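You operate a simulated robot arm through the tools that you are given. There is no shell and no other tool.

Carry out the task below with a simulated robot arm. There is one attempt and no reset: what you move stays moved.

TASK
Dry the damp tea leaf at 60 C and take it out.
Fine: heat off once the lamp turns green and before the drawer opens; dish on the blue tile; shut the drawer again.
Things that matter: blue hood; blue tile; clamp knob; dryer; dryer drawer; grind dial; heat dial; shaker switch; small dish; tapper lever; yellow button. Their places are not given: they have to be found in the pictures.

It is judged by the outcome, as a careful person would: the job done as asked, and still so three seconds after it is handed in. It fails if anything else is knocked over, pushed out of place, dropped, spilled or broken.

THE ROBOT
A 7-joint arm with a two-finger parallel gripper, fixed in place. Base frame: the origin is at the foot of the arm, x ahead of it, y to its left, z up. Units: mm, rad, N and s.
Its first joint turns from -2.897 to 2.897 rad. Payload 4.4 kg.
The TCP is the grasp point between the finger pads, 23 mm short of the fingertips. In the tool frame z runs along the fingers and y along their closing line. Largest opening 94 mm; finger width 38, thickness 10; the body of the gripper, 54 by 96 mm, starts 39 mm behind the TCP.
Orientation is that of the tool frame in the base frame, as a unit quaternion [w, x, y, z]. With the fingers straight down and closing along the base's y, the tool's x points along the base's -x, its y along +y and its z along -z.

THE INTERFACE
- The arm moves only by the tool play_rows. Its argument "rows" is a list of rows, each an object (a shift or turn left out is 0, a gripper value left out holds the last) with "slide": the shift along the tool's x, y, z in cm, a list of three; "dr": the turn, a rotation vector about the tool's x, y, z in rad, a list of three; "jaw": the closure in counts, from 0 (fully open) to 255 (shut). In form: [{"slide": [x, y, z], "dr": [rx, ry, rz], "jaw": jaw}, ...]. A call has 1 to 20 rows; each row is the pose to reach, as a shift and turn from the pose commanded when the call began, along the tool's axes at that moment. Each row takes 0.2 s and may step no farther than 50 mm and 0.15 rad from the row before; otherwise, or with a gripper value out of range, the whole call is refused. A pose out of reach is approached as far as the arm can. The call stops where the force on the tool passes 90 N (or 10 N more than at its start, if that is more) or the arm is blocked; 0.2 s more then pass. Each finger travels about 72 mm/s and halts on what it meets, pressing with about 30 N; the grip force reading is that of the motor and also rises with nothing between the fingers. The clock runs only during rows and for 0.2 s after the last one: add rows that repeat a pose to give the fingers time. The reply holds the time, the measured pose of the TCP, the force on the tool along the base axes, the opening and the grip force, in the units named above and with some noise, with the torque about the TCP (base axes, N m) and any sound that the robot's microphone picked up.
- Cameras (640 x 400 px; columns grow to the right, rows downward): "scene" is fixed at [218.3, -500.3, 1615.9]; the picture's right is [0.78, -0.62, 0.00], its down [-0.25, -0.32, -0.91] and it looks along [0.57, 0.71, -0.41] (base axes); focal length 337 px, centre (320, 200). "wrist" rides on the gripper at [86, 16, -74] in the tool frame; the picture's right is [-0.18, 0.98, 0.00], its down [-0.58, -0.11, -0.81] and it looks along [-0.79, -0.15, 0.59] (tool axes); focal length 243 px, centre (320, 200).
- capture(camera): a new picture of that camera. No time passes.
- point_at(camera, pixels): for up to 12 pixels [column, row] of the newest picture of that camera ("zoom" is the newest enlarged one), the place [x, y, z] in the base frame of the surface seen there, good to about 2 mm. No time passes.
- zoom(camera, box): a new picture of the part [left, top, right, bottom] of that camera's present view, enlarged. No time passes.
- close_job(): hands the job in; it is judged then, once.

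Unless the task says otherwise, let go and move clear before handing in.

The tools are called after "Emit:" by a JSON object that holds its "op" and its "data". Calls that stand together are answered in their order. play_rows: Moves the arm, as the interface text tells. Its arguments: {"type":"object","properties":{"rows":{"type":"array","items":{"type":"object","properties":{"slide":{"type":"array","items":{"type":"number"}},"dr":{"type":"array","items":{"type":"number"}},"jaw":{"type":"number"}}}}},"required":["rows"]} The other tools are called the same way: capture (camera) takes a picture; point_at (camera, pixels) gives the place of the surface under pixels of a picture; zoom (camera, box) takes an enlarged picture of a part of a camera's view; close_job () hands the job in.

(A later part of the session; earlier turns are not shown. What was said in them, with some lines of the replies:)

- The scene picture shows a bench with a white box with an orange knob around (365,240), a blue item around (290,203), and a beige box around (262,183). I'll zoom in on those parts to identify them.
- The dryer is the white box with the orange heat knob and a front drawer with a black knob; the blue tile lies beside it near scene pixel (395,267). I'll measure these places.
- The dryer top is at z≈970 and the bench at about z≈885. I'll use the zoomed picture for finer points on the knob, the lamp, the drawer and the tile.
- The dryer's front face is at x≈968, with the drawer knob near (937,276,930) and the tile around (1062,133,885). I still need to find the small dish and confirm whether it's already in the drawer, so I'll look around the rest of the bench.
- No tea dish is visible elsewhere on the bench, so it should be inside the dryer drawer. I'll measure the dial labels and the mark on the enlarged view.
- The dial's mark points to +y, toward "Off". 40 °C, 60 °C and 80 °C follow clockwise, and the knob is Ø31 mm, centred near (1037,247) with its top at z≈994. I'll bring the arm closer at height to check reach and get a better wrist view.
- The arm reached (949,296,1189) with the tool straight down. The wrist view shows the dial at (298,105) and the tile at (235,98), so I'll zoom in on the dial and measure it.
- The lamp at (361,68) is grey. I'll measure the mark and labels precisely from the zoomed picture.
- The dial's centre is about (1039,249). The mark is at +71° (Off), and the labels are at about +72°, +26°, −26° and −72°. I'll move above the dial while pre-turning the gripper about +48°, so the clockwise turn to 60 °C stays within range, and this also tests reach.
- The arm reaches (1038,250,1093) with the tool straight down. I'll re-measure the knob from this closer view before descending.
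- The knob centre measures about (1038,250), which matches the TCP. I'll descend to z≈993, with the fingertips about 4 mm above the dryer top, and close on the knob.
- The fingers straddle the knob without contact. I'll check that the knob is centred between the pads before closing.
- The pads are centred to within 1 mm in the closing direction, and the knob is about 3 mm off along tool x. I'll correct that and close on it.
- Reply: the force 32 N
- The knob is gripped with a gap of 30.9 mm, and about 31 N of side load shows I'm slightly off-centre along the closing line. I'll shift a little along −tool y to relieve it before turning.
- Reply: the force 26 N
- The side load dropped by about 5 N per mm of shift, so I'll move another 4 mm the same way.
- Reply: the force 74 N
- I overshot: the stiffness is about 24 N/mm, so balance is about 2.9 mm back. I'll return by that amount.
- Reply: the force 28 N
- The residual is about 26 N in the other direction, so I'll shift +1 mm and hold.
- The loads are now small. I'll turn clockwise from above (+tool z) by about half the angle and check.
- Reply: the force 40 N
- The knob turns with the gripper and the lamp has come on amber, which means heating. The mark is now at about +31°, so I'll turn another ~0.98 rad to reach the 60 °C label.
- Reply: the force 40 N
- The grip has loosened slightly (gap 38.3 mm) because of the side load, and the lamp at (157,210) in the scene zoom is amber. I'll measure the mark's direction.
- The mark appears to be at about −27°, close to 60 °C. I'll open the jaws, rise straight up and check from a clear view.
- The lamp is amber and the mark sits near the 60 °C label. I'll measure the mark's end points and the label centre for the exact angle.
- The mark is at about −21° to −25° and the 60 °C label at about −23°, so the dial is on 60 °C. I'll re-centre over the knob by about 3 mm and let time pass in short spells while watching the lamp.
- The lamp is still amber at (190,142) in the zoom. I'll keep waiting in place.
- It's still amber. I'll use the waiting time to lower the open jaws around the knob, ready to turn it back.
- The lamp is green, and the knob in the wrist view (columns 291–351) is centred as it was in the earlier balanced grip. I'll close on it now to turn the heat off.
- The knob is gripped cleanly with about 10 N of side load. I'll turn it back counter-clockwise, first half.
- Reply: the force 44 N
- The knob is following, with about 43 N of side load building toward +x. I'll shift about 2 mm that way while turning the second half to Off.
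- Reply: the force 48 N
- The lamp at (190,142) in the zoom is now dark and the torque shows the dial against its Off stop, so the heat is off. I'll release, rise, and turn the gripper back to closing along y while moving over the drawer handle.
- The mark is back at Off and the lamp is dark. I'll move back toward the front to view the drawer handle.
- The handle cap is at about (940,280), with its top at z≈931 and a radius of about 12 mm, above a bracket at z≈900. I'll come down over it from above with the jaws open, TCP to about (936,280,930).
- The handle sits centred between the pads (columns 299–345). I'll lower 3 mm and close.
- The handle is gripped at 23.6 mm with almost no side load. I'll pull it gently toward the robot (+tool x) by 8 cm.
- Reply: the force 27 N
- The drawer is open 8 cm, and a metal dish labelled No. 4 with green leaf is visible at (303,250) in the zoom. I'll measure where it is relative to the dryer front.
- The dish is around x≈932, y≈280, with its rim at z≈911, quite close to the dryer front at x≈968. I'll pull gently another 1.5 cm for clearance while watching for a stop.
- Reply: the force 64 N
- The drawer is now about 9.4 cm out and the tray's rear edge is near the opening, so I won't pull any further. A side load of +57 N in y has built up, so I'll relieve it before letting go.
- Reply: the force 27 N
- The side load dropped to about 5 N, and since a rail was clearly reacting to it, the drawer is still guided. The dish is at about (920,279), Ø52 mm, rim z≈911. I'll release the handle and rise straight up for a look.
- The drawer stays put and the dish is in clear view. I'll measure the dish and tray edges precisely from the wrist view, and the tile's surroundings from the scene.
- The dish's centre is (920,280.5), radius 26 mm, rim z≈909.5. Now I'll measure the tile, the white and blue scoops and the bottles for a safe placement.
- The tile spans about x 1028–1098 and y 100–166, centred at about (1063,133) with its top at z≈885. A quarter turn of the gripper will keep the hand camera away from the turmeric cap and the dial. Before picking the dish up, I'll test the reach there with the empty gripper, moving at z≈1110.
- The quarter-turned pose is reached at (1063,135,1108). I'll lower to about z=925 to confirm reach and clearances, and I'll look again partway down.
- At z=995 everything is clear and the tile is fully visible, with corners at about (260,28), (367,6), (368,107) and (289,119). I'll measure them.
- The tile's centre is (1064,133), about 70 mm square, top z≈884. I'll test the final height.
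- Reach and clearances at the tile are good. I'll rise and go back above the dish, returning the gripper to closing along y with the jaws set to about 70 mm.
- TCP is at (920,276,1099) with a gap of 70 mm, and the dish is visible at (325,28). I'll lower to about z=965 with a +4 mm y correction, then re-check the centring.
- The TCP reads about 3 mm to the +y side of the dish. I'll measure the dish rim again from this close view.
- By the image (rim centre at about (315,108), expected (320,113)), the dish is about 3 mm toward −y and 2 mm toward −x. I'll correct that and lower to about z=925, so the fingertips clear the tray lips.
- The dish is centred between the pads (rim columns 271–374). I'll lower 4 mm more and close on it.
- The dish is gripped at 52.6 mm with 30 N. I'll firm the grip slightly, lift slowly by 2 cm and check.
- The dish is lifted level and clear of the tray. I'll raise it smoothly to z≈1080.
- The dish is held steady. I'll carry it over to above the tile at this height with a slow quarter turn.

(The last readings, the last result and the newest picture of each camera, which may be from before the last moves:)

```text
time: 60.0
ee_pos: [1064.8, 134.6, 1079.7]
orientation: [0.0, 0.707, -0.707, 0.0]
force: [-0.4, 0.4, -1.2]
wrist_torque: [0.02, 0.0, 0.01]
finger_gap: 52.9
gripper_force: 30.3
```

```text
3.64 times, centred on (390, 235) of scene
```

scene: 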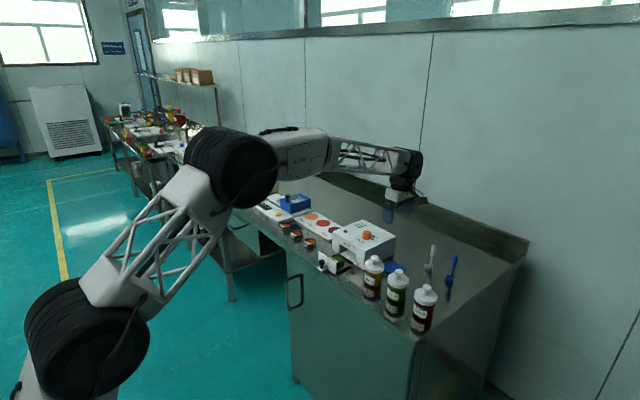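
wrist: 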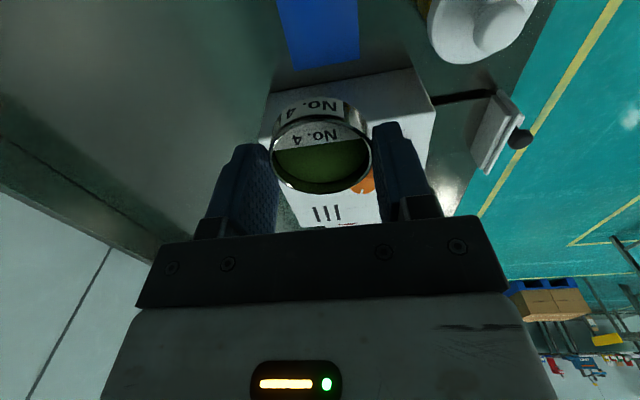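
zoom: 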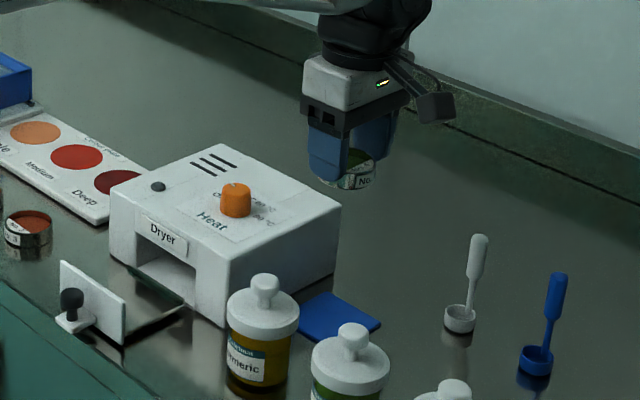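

The dish is above the tile at (1065,135,1080). I'll lower to z≈932 and check clearances.

Emit:
{"op": "play_rows", "data": {"rows": [{"slide": [0, 0, 1], "jaw": 200}, {"slide": [0, 0, 3]}, {"slide": [0, 0, 5.5]}, {"slide": [0, 0, 8]}, {"slide": [0, 0, 10.5]}, {"slide": [0, 0, 12.5]}, {"slide": [0, 0, 14]}, {"slide": [0, 0, 14.7]}, {"slide": [0, 0, 14.7]}]}}

Emit:
{"op": "capture", "data": {"camera": "wrist"}}

Emit:
{"op": "zoom", "data": {"camera": "scene", "box": [360, 220, 420, 280]}}

```text
time: 62.0
ee_pos: [1065.2, 133.9, 933.3]
orientation: [0.0, -0.707, 0.707, 0.0]
force: [0.4, 1.0, 0.0]
wrist_torque: [0.07, -0.04, 0.04]
finger_gap: 52.8
gripper_force: 29.9
```

```text
taken
```

wrist: 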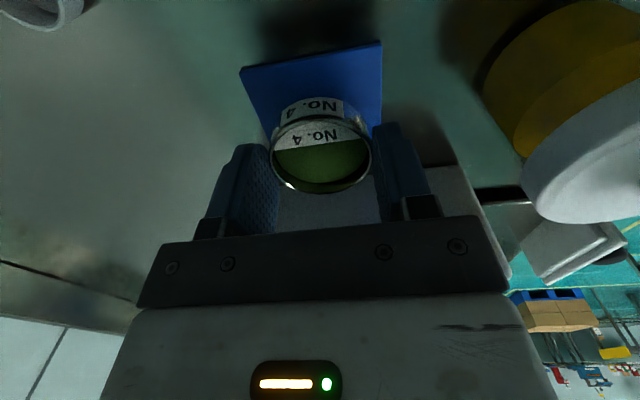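

```text
6.67 times, centred on (390, 250) of scene
```

zoom: 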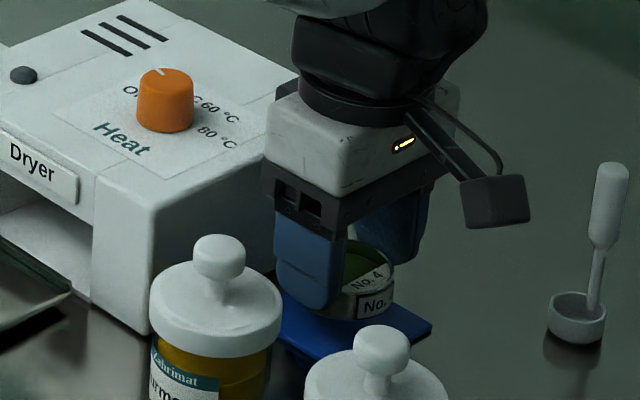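

The dish hangs level over the tile with good margins. I'll creep down toward contact while watching the vertical force.

Emit:
{"op": "play_rows", "data": {"rows": [{"slide": [0.15, 0, 0.4], "jaw": 200}, {"slide": [0.15, 0, 0.8]}, {"slide": [0.15, 0, 1.1]}, {"slide": [0.15, 0, 1.3]}, {"slide": [0.15, 0, 1.3]}]}}

Emit:
{"op": "zoom", "data": {"camera": "scene", "box": [375, 240, 410, 275]}}

```text
time: 63.2
ee_pos: [1064.3, 131.9, 919.1]
orientation: [0.0, -0.707, 0.707, 0.0]
force: [0.2, 0.1, 0.2]
wrist_torque: [0.01, 0.04, -0.01]
finger_gap: 52.5
gripper_force: 29.9
```

```text
11.43 times, centred on (392, 258) of scene
```

zoom: 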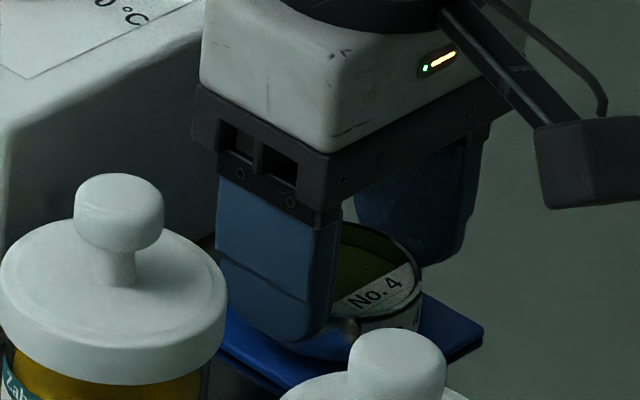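

There's no contact yet at z≈919. I'll continue in 1 mm steps.

Emit:
{"op": "play_rows", "data": {"rows": [{"slide": [0, 0, 0.1], "jaw": 200}, {"slide": [0, 0, 0.2]}, {"slide": [0, 0, 0.2]}]}}

```text
time: 64.0
ee_pos: [1064.6, 132.1, 917.6]
orientation: [0.0, -0.707, 0.707, -0.001]
force: [0.7, 0.0, 1.7]
wrist_torque: [-0.03, -0.01, 0.03]
finger_gap: 52.5
gripper_force: 30.0
```

Emit:
{"op": "play_rows", "data": {"rows": [{"slide": [0, 0, 0.1], "jaw": 200}, {"slide": [0, 0, 0.1]}, {"slide": [0, 0, 0.1]}]}}

Emit:
{"op": "capture", "data": {"camera": "wrist"}}

```text
time: 64.8
ee_pos: [1064.6, 130.9, 916.7]
orientation: [0.0, 0.707, -0.707, 0.0]
force: [-1.7, 4.6, 11.9]
wrist_torque: [0.1, 0.12, 0.02]
finger_gap: 52.9
gripper_force: 30.3
```

```text
taken
```

wrist: 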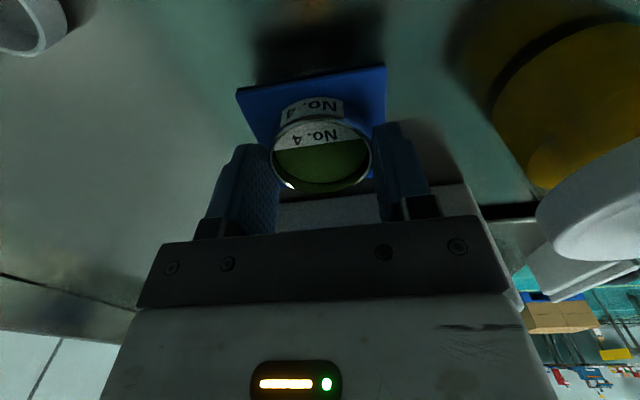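

Contact with the tile is confirmed (Fz≈12 N). I'll open the jaws to about 70 mm and check the dish before rising.

Emit:
{"op": "play_rows", "data": {"rows": [{"jaw": 110}, {"jaw": 95}, {"jaw": 80}, {"jaw": 66}, {"jaw": 66}]}}

Emit:
{"op": "capture", "data": {"camera": "wrist"}}

Emit:
{"op": "zoom", "data": {"camera": "scene", "box": [375, 240, 410, 275]}}

```text
time: 66.0
ee_pos: [1064.9, 131.0, 915.8]
orientation: [0.0, -0.707, 0.708, 0.0]
force: [-0.4, 0.5, -0.6]
wrist_torque: [-0.01, 0.0, 0.02]
finger_gap: 69.7
gripper_force: 0.2
```

```text
taken
```

wrist: 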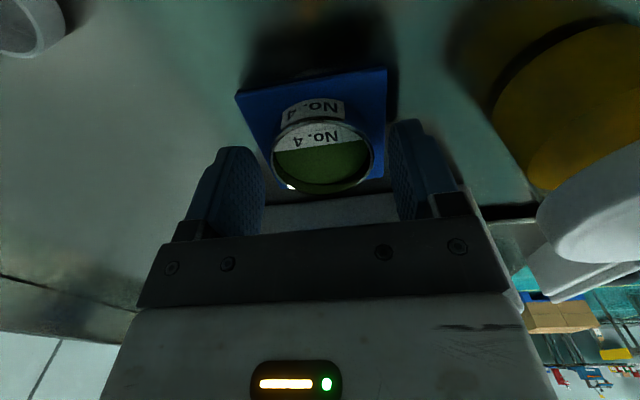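

```text
11.43 times, centred on (392, 258) of scene
```

zoom: 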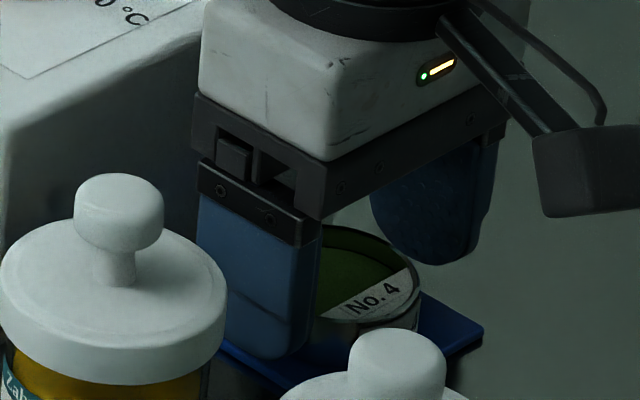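

The dish stands on the tile and both fingers are clear. I'll rise straight up slowly at first, then look at the result.

Emit:
{"op": "play_rows", "data": {"rows": [{"slide": [0, 0, -1.0], "jaw": 66}, {"slide": [0, 0, -2.5]}, {"slide": [0, 0, -4.5]}, {"slide": [0, 0, -8]}, {"slide": [0, 0, -12]}, {"slide": [0, 0, -16]}, {"slide": [0, 0, -19]}, {"slide": [0, 0, -19]}]}}

Emit:
{"op": "capture", "data": {"camera": "wrist"}}

Emit:
{"op": "zoom", "data": {"camera": "scene", "box": [320, 210, 420, 290]}}

```text
time: 67.8
ee_pos: [1063.9, 131.9, 1107.6]
orientation: [0.0, 0.707, -0.707, 0.0]
force: [-0.1, 0.1, 0.0]
wrist_torque: [0.04, 0.03, 0.02]
finger_gap: 69.7
gripper_force: 0.0
```

```text
taken
```

wrist: 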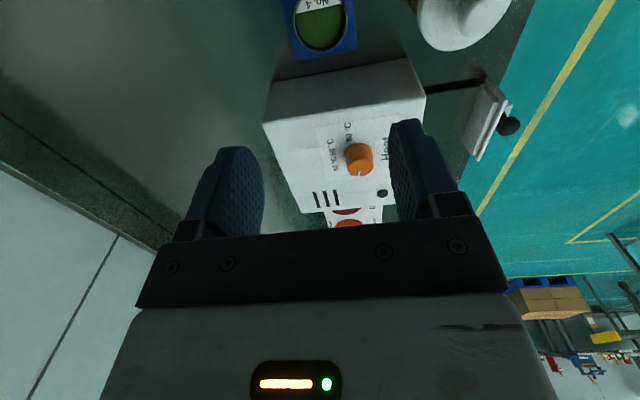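

```text
5.00 times, centred on (370, 250) of scene
```

zoom: 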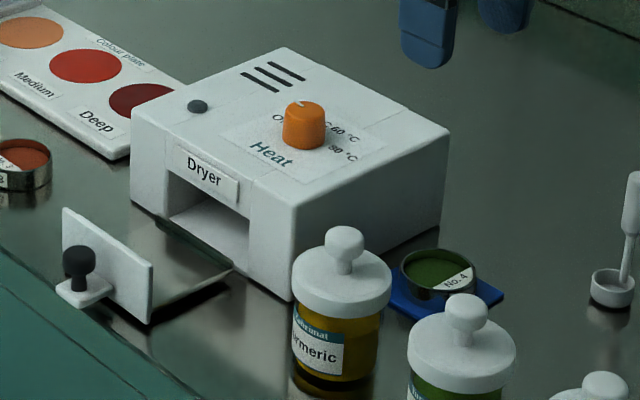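

The dish rests squarely on the blue tile. Now I'll return to the drawer handle, at about (846,280), with the gripper turned back to close along y.

Emit:
{"op": "play_rows", "data": {"rows": [{"slide": [-1.35, 2.02, 0], "dr": [0, 0, 0.1428], "jaw": 0}, {"slide": [-2.7, 4.04, 0], "dr": [0, 0, 0.2856]}, {"slide": [-4.05, 6.05, 0], "dr": [0, 0, 0.4284]}, {"slide": [-5.4, 8.07, 0], "dr": [0, 0, 0.5712]}, {"slide": [-6.75, 10.09, 0], "dr": [0, 0, 0.714]}, {"slide": [-8.1, 12.1, 0], "dr": [0, 0, 0.8568]}, {"slide": [-9.45, 14.1, 0], "dr": [0, 0, 0.9996]}, {"slide": [-10.8, 16.1, 0], "dr": [0, 0, 1.1424]}, {"slide": [-12.15, 18.2, 0], "dr": [0, 0, 1.2852]}, {"slide": [-13.5, 20.2, 0], "dr": [0, 0, 1.428]}, {"slide": [-14.85, 22.2, 0], "dr": [0, 0, 1.5708]}, {"slide": [-14.85, 22.2, 0], "dr": [0, 0, 1.5708]}]}}

Emit:
{"op": "capture", "data": {"camera": "wrist"}}

Emit:
{"op": "point_at", "data": {"camera": "scene", "pixels": [[335, 261], [335, 262], [341, 266]]}}

```text
time: 70.4
ee_pos: [844.0, 279.6, 1106.6]
orientation: [0.0, 0.0, 1.0, 0.0]
force: [0.5, -0.1, 0.8]
wrist_torque: [-0.03, -0.01, 0.0]
finger_gap: 93.9
gripper_force: 0.0
```

```text
taken
```

wrist: 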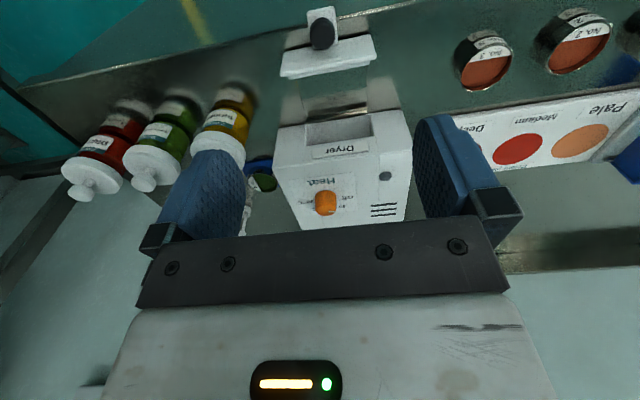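

```text
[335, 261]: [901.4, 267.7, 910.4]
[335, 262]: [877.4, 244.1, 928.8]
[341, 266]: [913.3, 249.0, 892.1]
```

Emit:
{"op": "point_at", "data": {"camera": "wrist", "pixels": [[322, 33], [313, 35], [332, 33], [323, 45], [322, 20], [330, 60]]}}

```text
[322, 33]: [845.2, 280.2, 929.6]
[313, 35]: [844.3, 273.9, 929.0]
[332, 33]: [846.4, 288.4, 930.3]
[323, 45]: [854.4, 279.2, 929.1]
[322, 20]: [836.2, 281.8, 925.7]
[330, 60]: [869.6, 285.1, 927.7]
```

The handle cap is at about (846,280.5) and the TCP is directly over it. I'll lower to z≈930 and grip it.

Emit:
{"op": "play_rows", "data": {"rows": [{"slide": [0.1, 0.1, 4.5], "jaw": 0}, {"slide": [0.1, 0.1, 9]}, {"slide": [0.1, 0.1, 13]}, {"slide": [0.1, 0.1, 16]}, {"slide": [0.1, 0.1, 17.6]}, {"slide": [0.1, 0.1, 17.6]}]}}

Emit:
{"op": "capture", "data": {"camera": "wrist"}}

```text
time: 71.8
ee_pos: [843.8, 280.5, 931.2]
orientation: [0.0, 0.0, 1.0, 0.001]
force: [0.1, 0.3, 0.1]
wrist_torque: [-0.03, -0.02, -0.02]
finger_gap: 93.8
gripper_force: 0.0
```

```text
taken
```

wrist: 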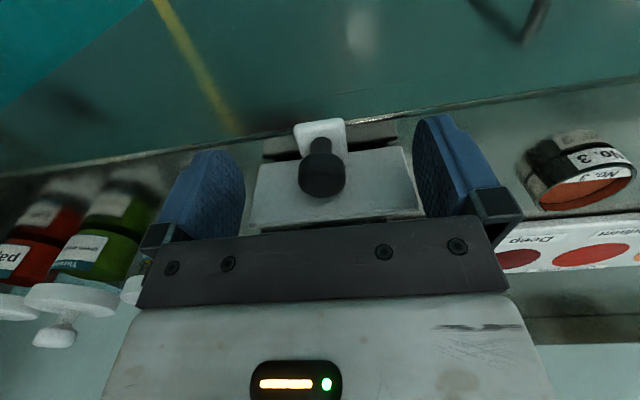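

The handle is centred between the pads (columns 298–346). I'll close on it.

Emit:
{"op": "play_rows", "data": {"rows": [{"slide": [0, 0, 0.15], "jaw": 150}, {"slide": [0, 0, 0.15], "jaw": 150}, {"slide": [0, 0, 0.15], "jaw": 230}, {"slide": [0, 0, 0.15], "jaw": 230}, {"slide": [0, 0, 0.15], "jaw": 230}]}}

```text
time: 73.0
ee_pos: [842.8, 281.1, 927.5]
orientation: [0.001, 0.0, 1.0, 0.0]
force: [1.2, 0.6, -0.8]
wrist_torque: [0.0, 0.0, 0.0]
finger_gap: 23.6
gripper_force: 45.0
```

The handle is gripped with no side load. I'll push the drawer in by about 9 cm, leaving the last few millimetres for a gentle finish.

Emit:
{"op": "play_rows", "data": {"rows": [{"slide": [-0.5, 0, 0], "jaw": 230}, {"slide": [-1.5, 0, 0]}, {"slide": [-2.5, 0, 0]}, {"slide": [-3.5, 0, 0]}, {"slide": [-4.5, 0, 0]}, {"slide": [-5.5, 0, 0]}, {"slide": [-6.5, 0, 0]}, {"slide": [-7.5, 0, 0]}, {"slide": [-8.3, 0, 0]}, {"slide": [-8.8, 0, 0]}, {"slide": [-8.8, 0, 0]}]}}

Emit:
{"op": "zoom", "data": {"camera": "scene", "box": [310, 210, 400, 280]}}

```text
time: 75.4
ee_pos: [929.5, 280.4, 927.9]
orientation: [-0.001, 0.0, 1.0, 0.0]
force: [-0.1, -43.7, 3.3]
wrist_torque: [-0.39, 0.18, -0.19]
finger_gap: 23.7
gripper_force: 44.6
```

```text
5.71 times, centred on (355, 245) of scene
```

zoom: 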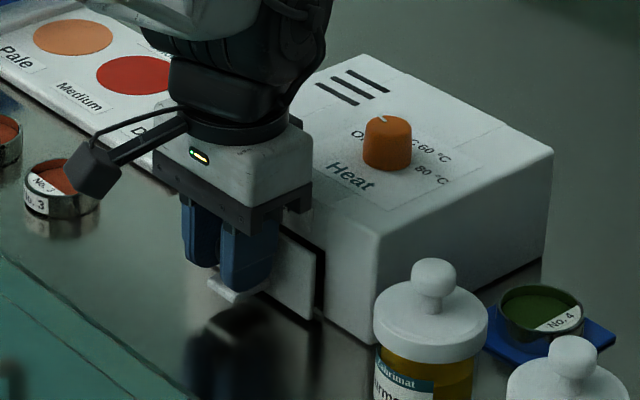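

The drawer is nearly shut, with a side load of −44 N in y. I'll ease 1.5 mm toward −y and push gently the remaining millimetres until it seats.

Emit:
{"op": "play_rows", "data": {"rows": [{"slide": [0, -0.15, 0], "jaw": 230}, {"slide": [-0.2, -0.15, 0]}, {"slide": [-0.4, -0.15, 0]}, {"slide": [-0.6, -0.15, 0]}, {"slide": [-0.6, -0.15, 0]}]}}

Emit:
{"op": "zoom", "data": {"camera": "scene", "box": [325, 235, 375, 275]}}

```text
time: 76.6
ee_pos: [936.3, 280.8, 928.5]
orientation: [-0.001, -0.001, 1.0, 0.0]
force: [-1.1, 0.5, -5.7]
wrist_torque: [0.04, 0.01, -0.02]
finger_gap: 23.7
gripper_force: 45.0
```

```text
10.00 times, centred on (350, 255) of scene
```

zoom: 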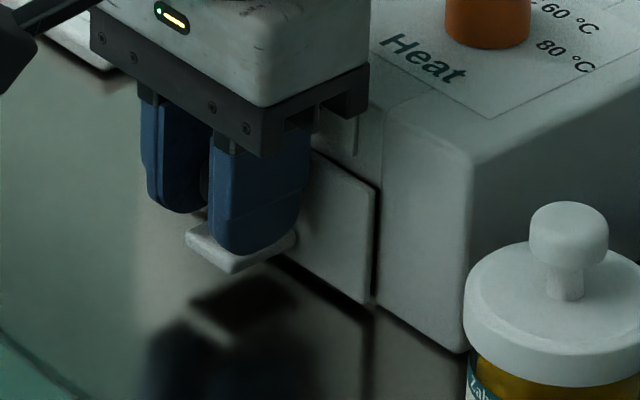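

At x≈936 there's still no end stop felt. I'll creep forward another 2–3 mm.

Emit:
{"op": "play_rows", "data": {"rows": [{"slide": [-0.1, 0, 0], "jaw": 230}, {"slide": [-0.2, 0, 0]}, {"slide": [-0.2, 0, 0]}]}}

```text
time: 77.4
ee_pos: [937.1, 280.6, 929.2]
orientation: [0.0, 0.0, 1.0, 0.0]
force: [-0.5, 18.5, -4.8]
wrist_torque: [0.17, -0.15, 0.1]
finger_gap: 23.5
gripper_force: 44.7
```

Emit:
{"op": "play_rows", "data": {"rows": [{"slide": [-0.1, 0.08, 0], "jaw": 230}, {"slide": [-0.2, 0.08, 0]}, {"slide": [-0.2, 0.08, 0]}]}}

Emit:
{"op": "zoom", "data": {"camera": "scene", "box": [335, 240, 375, 275]}}

```text
time: 78.2
ee_pos: [940.0, 280.8, 928.5]
orientation: [0.0, 0.0, 1.0, 0.001]
force: [-40.0, -2.9, 4.8]
wrist_torque: [-0.06, 0.44, -0.05]
finger_gap: 23.4
gripper_force: 44.6
```

```text
11.43 times, centred on (355, 258) of scene
```

zoom: 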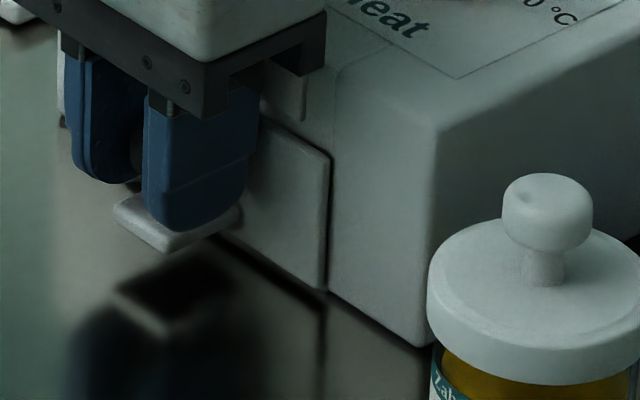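

The drawer is seated, with the end stop felt at −40 N in x. I'll ease the press slightly without pulling back, then open the jaws.

Emit:
{"op": "play_rows", "data": {"rows": [{"slide": [0.1, 0, 0], "jaw": 230}, {"slide": [0.12, 0, 0], "jaw": 150}, {"slide": [0.12, 0, 0], "jaw": 50}, {"slide": [0.12, 0, 0], "jaw": 0}, {"slide": [0.12, 0, 0], "jaw": 0}, {"slide": [0.12, 0, 0], "jaw": 0}]}}

Emit:
{"op": "capture", "data": {"camera": "wrist"}}

Emit:
{"op": "zoom", "data": {"camera": "scene", "box": [325, 235, 375, 275]}}

```text
time: 79.6
ee_pos: [938.3, 281.9, 929.2]
orientation: [0.0, -0.001, 1.0, 0.001]
force: [-0.5, 0.1, 0.1]
wrist_torque: [0.02, -0.03, 0.0]
finger_gap: 93.7
gripper_force: 0.0
```

```text
taken
```

wrist: 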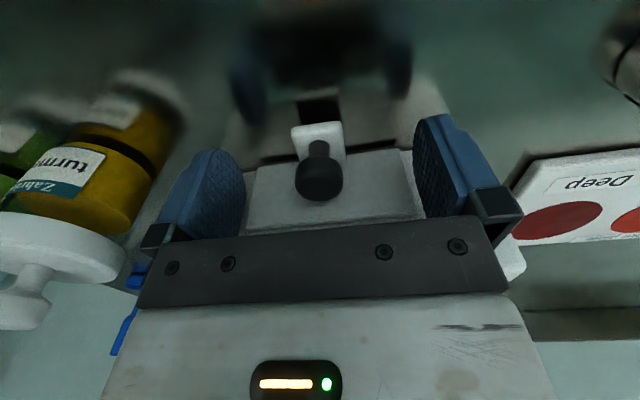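

```text
10.00 times, centred on (350, 255) of scene
```

zoom: 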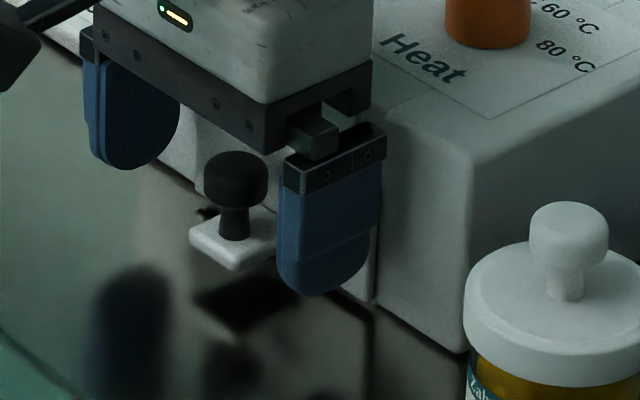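

The jaws are open and free of the handle. I'll rise straight up and back away, then check everything.

Emit:
{"op": "play_rows", "data": {"rows": [{"slide": [0, 0, -2], "jaw": 0}, {"slide": [0, 0, -5]}, {"slide": [0, 0, -9]}, {"slide": [0, 0, -13]}, {"slide": [0, 0, -17]}, {"slide": [4, 0, -19]}, {"slide": [8, 0, -20]}, {"slide": [12, 0, -20]}, {"slide": [15, 0, -20]}, {"slide": [15, 0, -20]}]}}

Emit:
{"op": "capture", "data": {"camera": "scene"}}

Emit:
{"op": "zoom", "data": {"camera": "scene", "box": [320, 210, 420, 290]}}

Emit:
{"op": "capture", "data": {"camera": "wrist"}}

Emit:
{"op": "zoom", "data": {"camera": "wrist", "box": [230, 60, 410, 230]}}

```text
time: 81.8
ee_pos: [791.3, 281.5, 1129.2]
orientation: [0.0, 0.0, 1.0, 0.0]
force: [0.0, -0.3, 0.3]
wrist_torque: [0.03, 0.03, -0.01]
finger_gap: 93.9
gripper_force: 0.2
```

```text
taken
```

scene: 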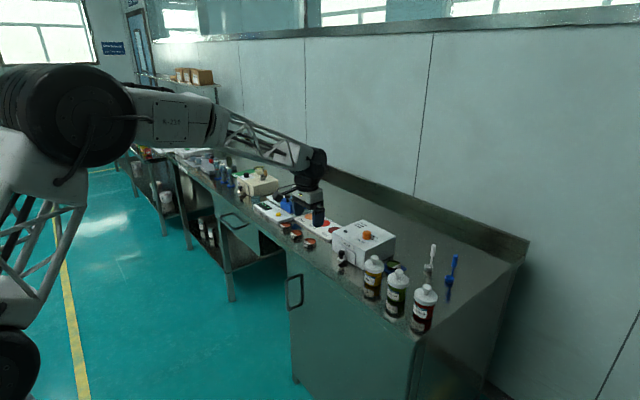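

```text
5.00 times, centred on (370, 250) of scene
```

zoom: 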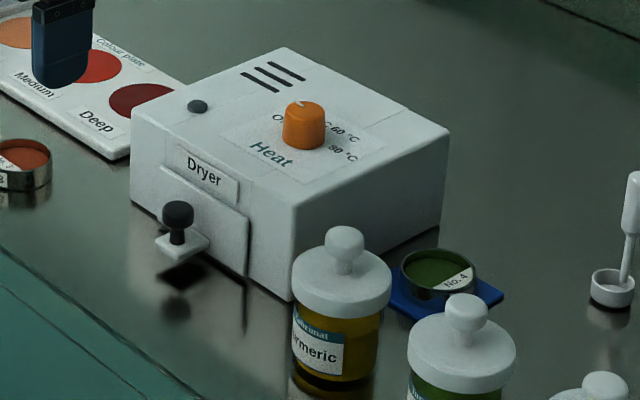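

```text
taken
```

wrist: 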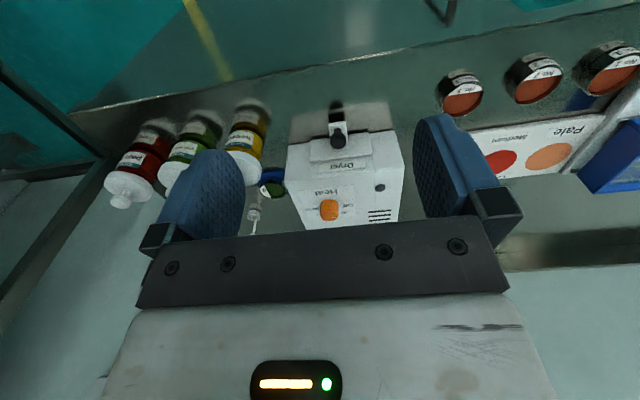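

```text
2.35 times, centred on (320, 145) of wrist
```

zoom: 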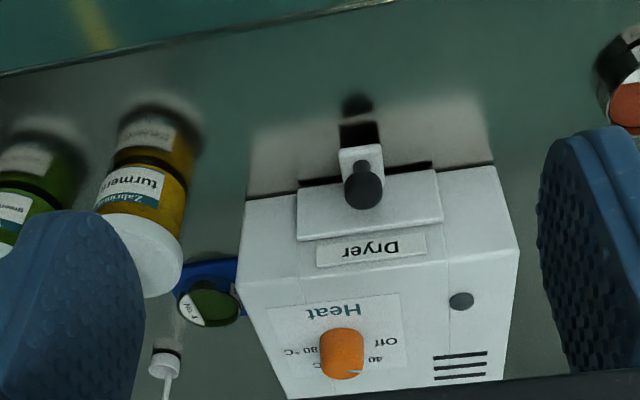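

The drawer looks shut, the dish is on the tile, the lamp is dark and the gripper is clear. As a last check I'll measure the drawer handle position, the dish and the dial mark.

Emit:
{"op": "point_at", "data": {"camera": "zoom", "pixels": [[362, 190], [310, 232], [435, 215], [207, 305], [355, 372], [343, 350]]}}

Emit:
{"op": "zoom", "data": {"camera": "scene", "box": [350, 220, 386, 256]}}

Emit:
{"op": "zoom", "data": {"camera": "scene", "box": [375, 240, 425, 290]}}

```text
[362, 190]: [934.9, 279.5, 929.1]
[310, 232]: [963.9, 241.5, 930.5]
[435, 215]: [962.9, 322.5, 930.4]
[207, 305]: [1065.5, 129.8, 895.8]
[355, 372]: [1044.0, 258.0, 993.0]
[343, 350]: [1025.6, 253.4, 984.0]
```

```text
11.11 times, centred on (368, 238) of scene
```

zoom: 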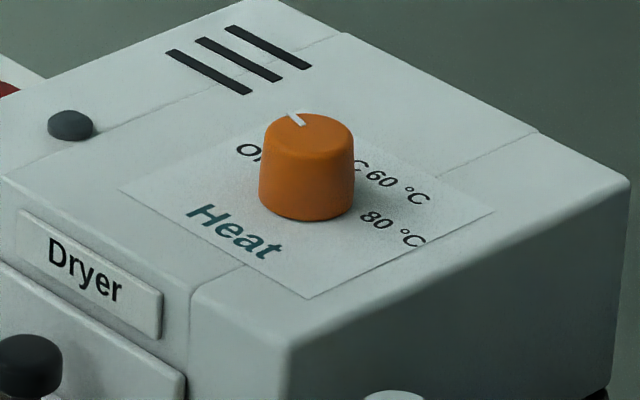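

```text
8.00 times, centred on (400, 265) of scene
```

zoom: 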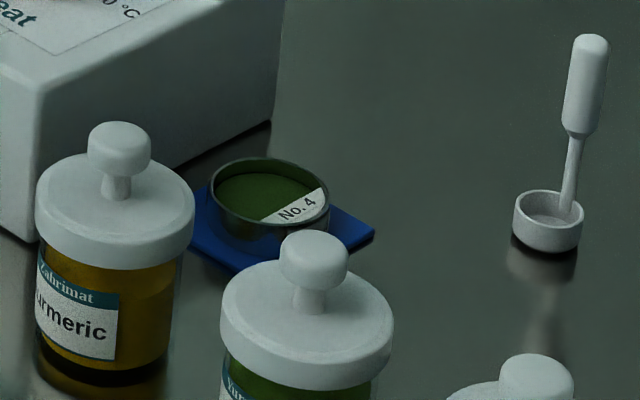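

The dial mark, drawer front and handle look the same as in the starting picture: Off, dark lamp, drawer shut. The No. 4 dish sits on the blue tile, nothing else has moved, and the gripper is open and clear, so I'm handing in.

Emit:
{"op": "close_job", "data": {}}

```text
The job is handed in.
```

The tea leaf was dried at 60 °C, and its dish (labelled No. 4) now sits on the blue tile. The job is handed in.

- **Heat:** I turned the dial from Off to 60 °C and the lamp went amber. It was green when I next looked, about 8 seconds after the dial reached 60 °C. I then turned the dial back to Off, and the lamp went dark before I opened the drawer.
- **Dish:** It was already inside the dryer drawer. I lifted it out level and set it down on the tile, with a gap all round.
- **Drawer:** I pushed it back until it met its stop, and the handle measures within a few millimetres of where it started.
- **Everything else:** In the last pictures nothing else near the dryer had been knocked over or moved. The gripper was open and clear when I handed in.
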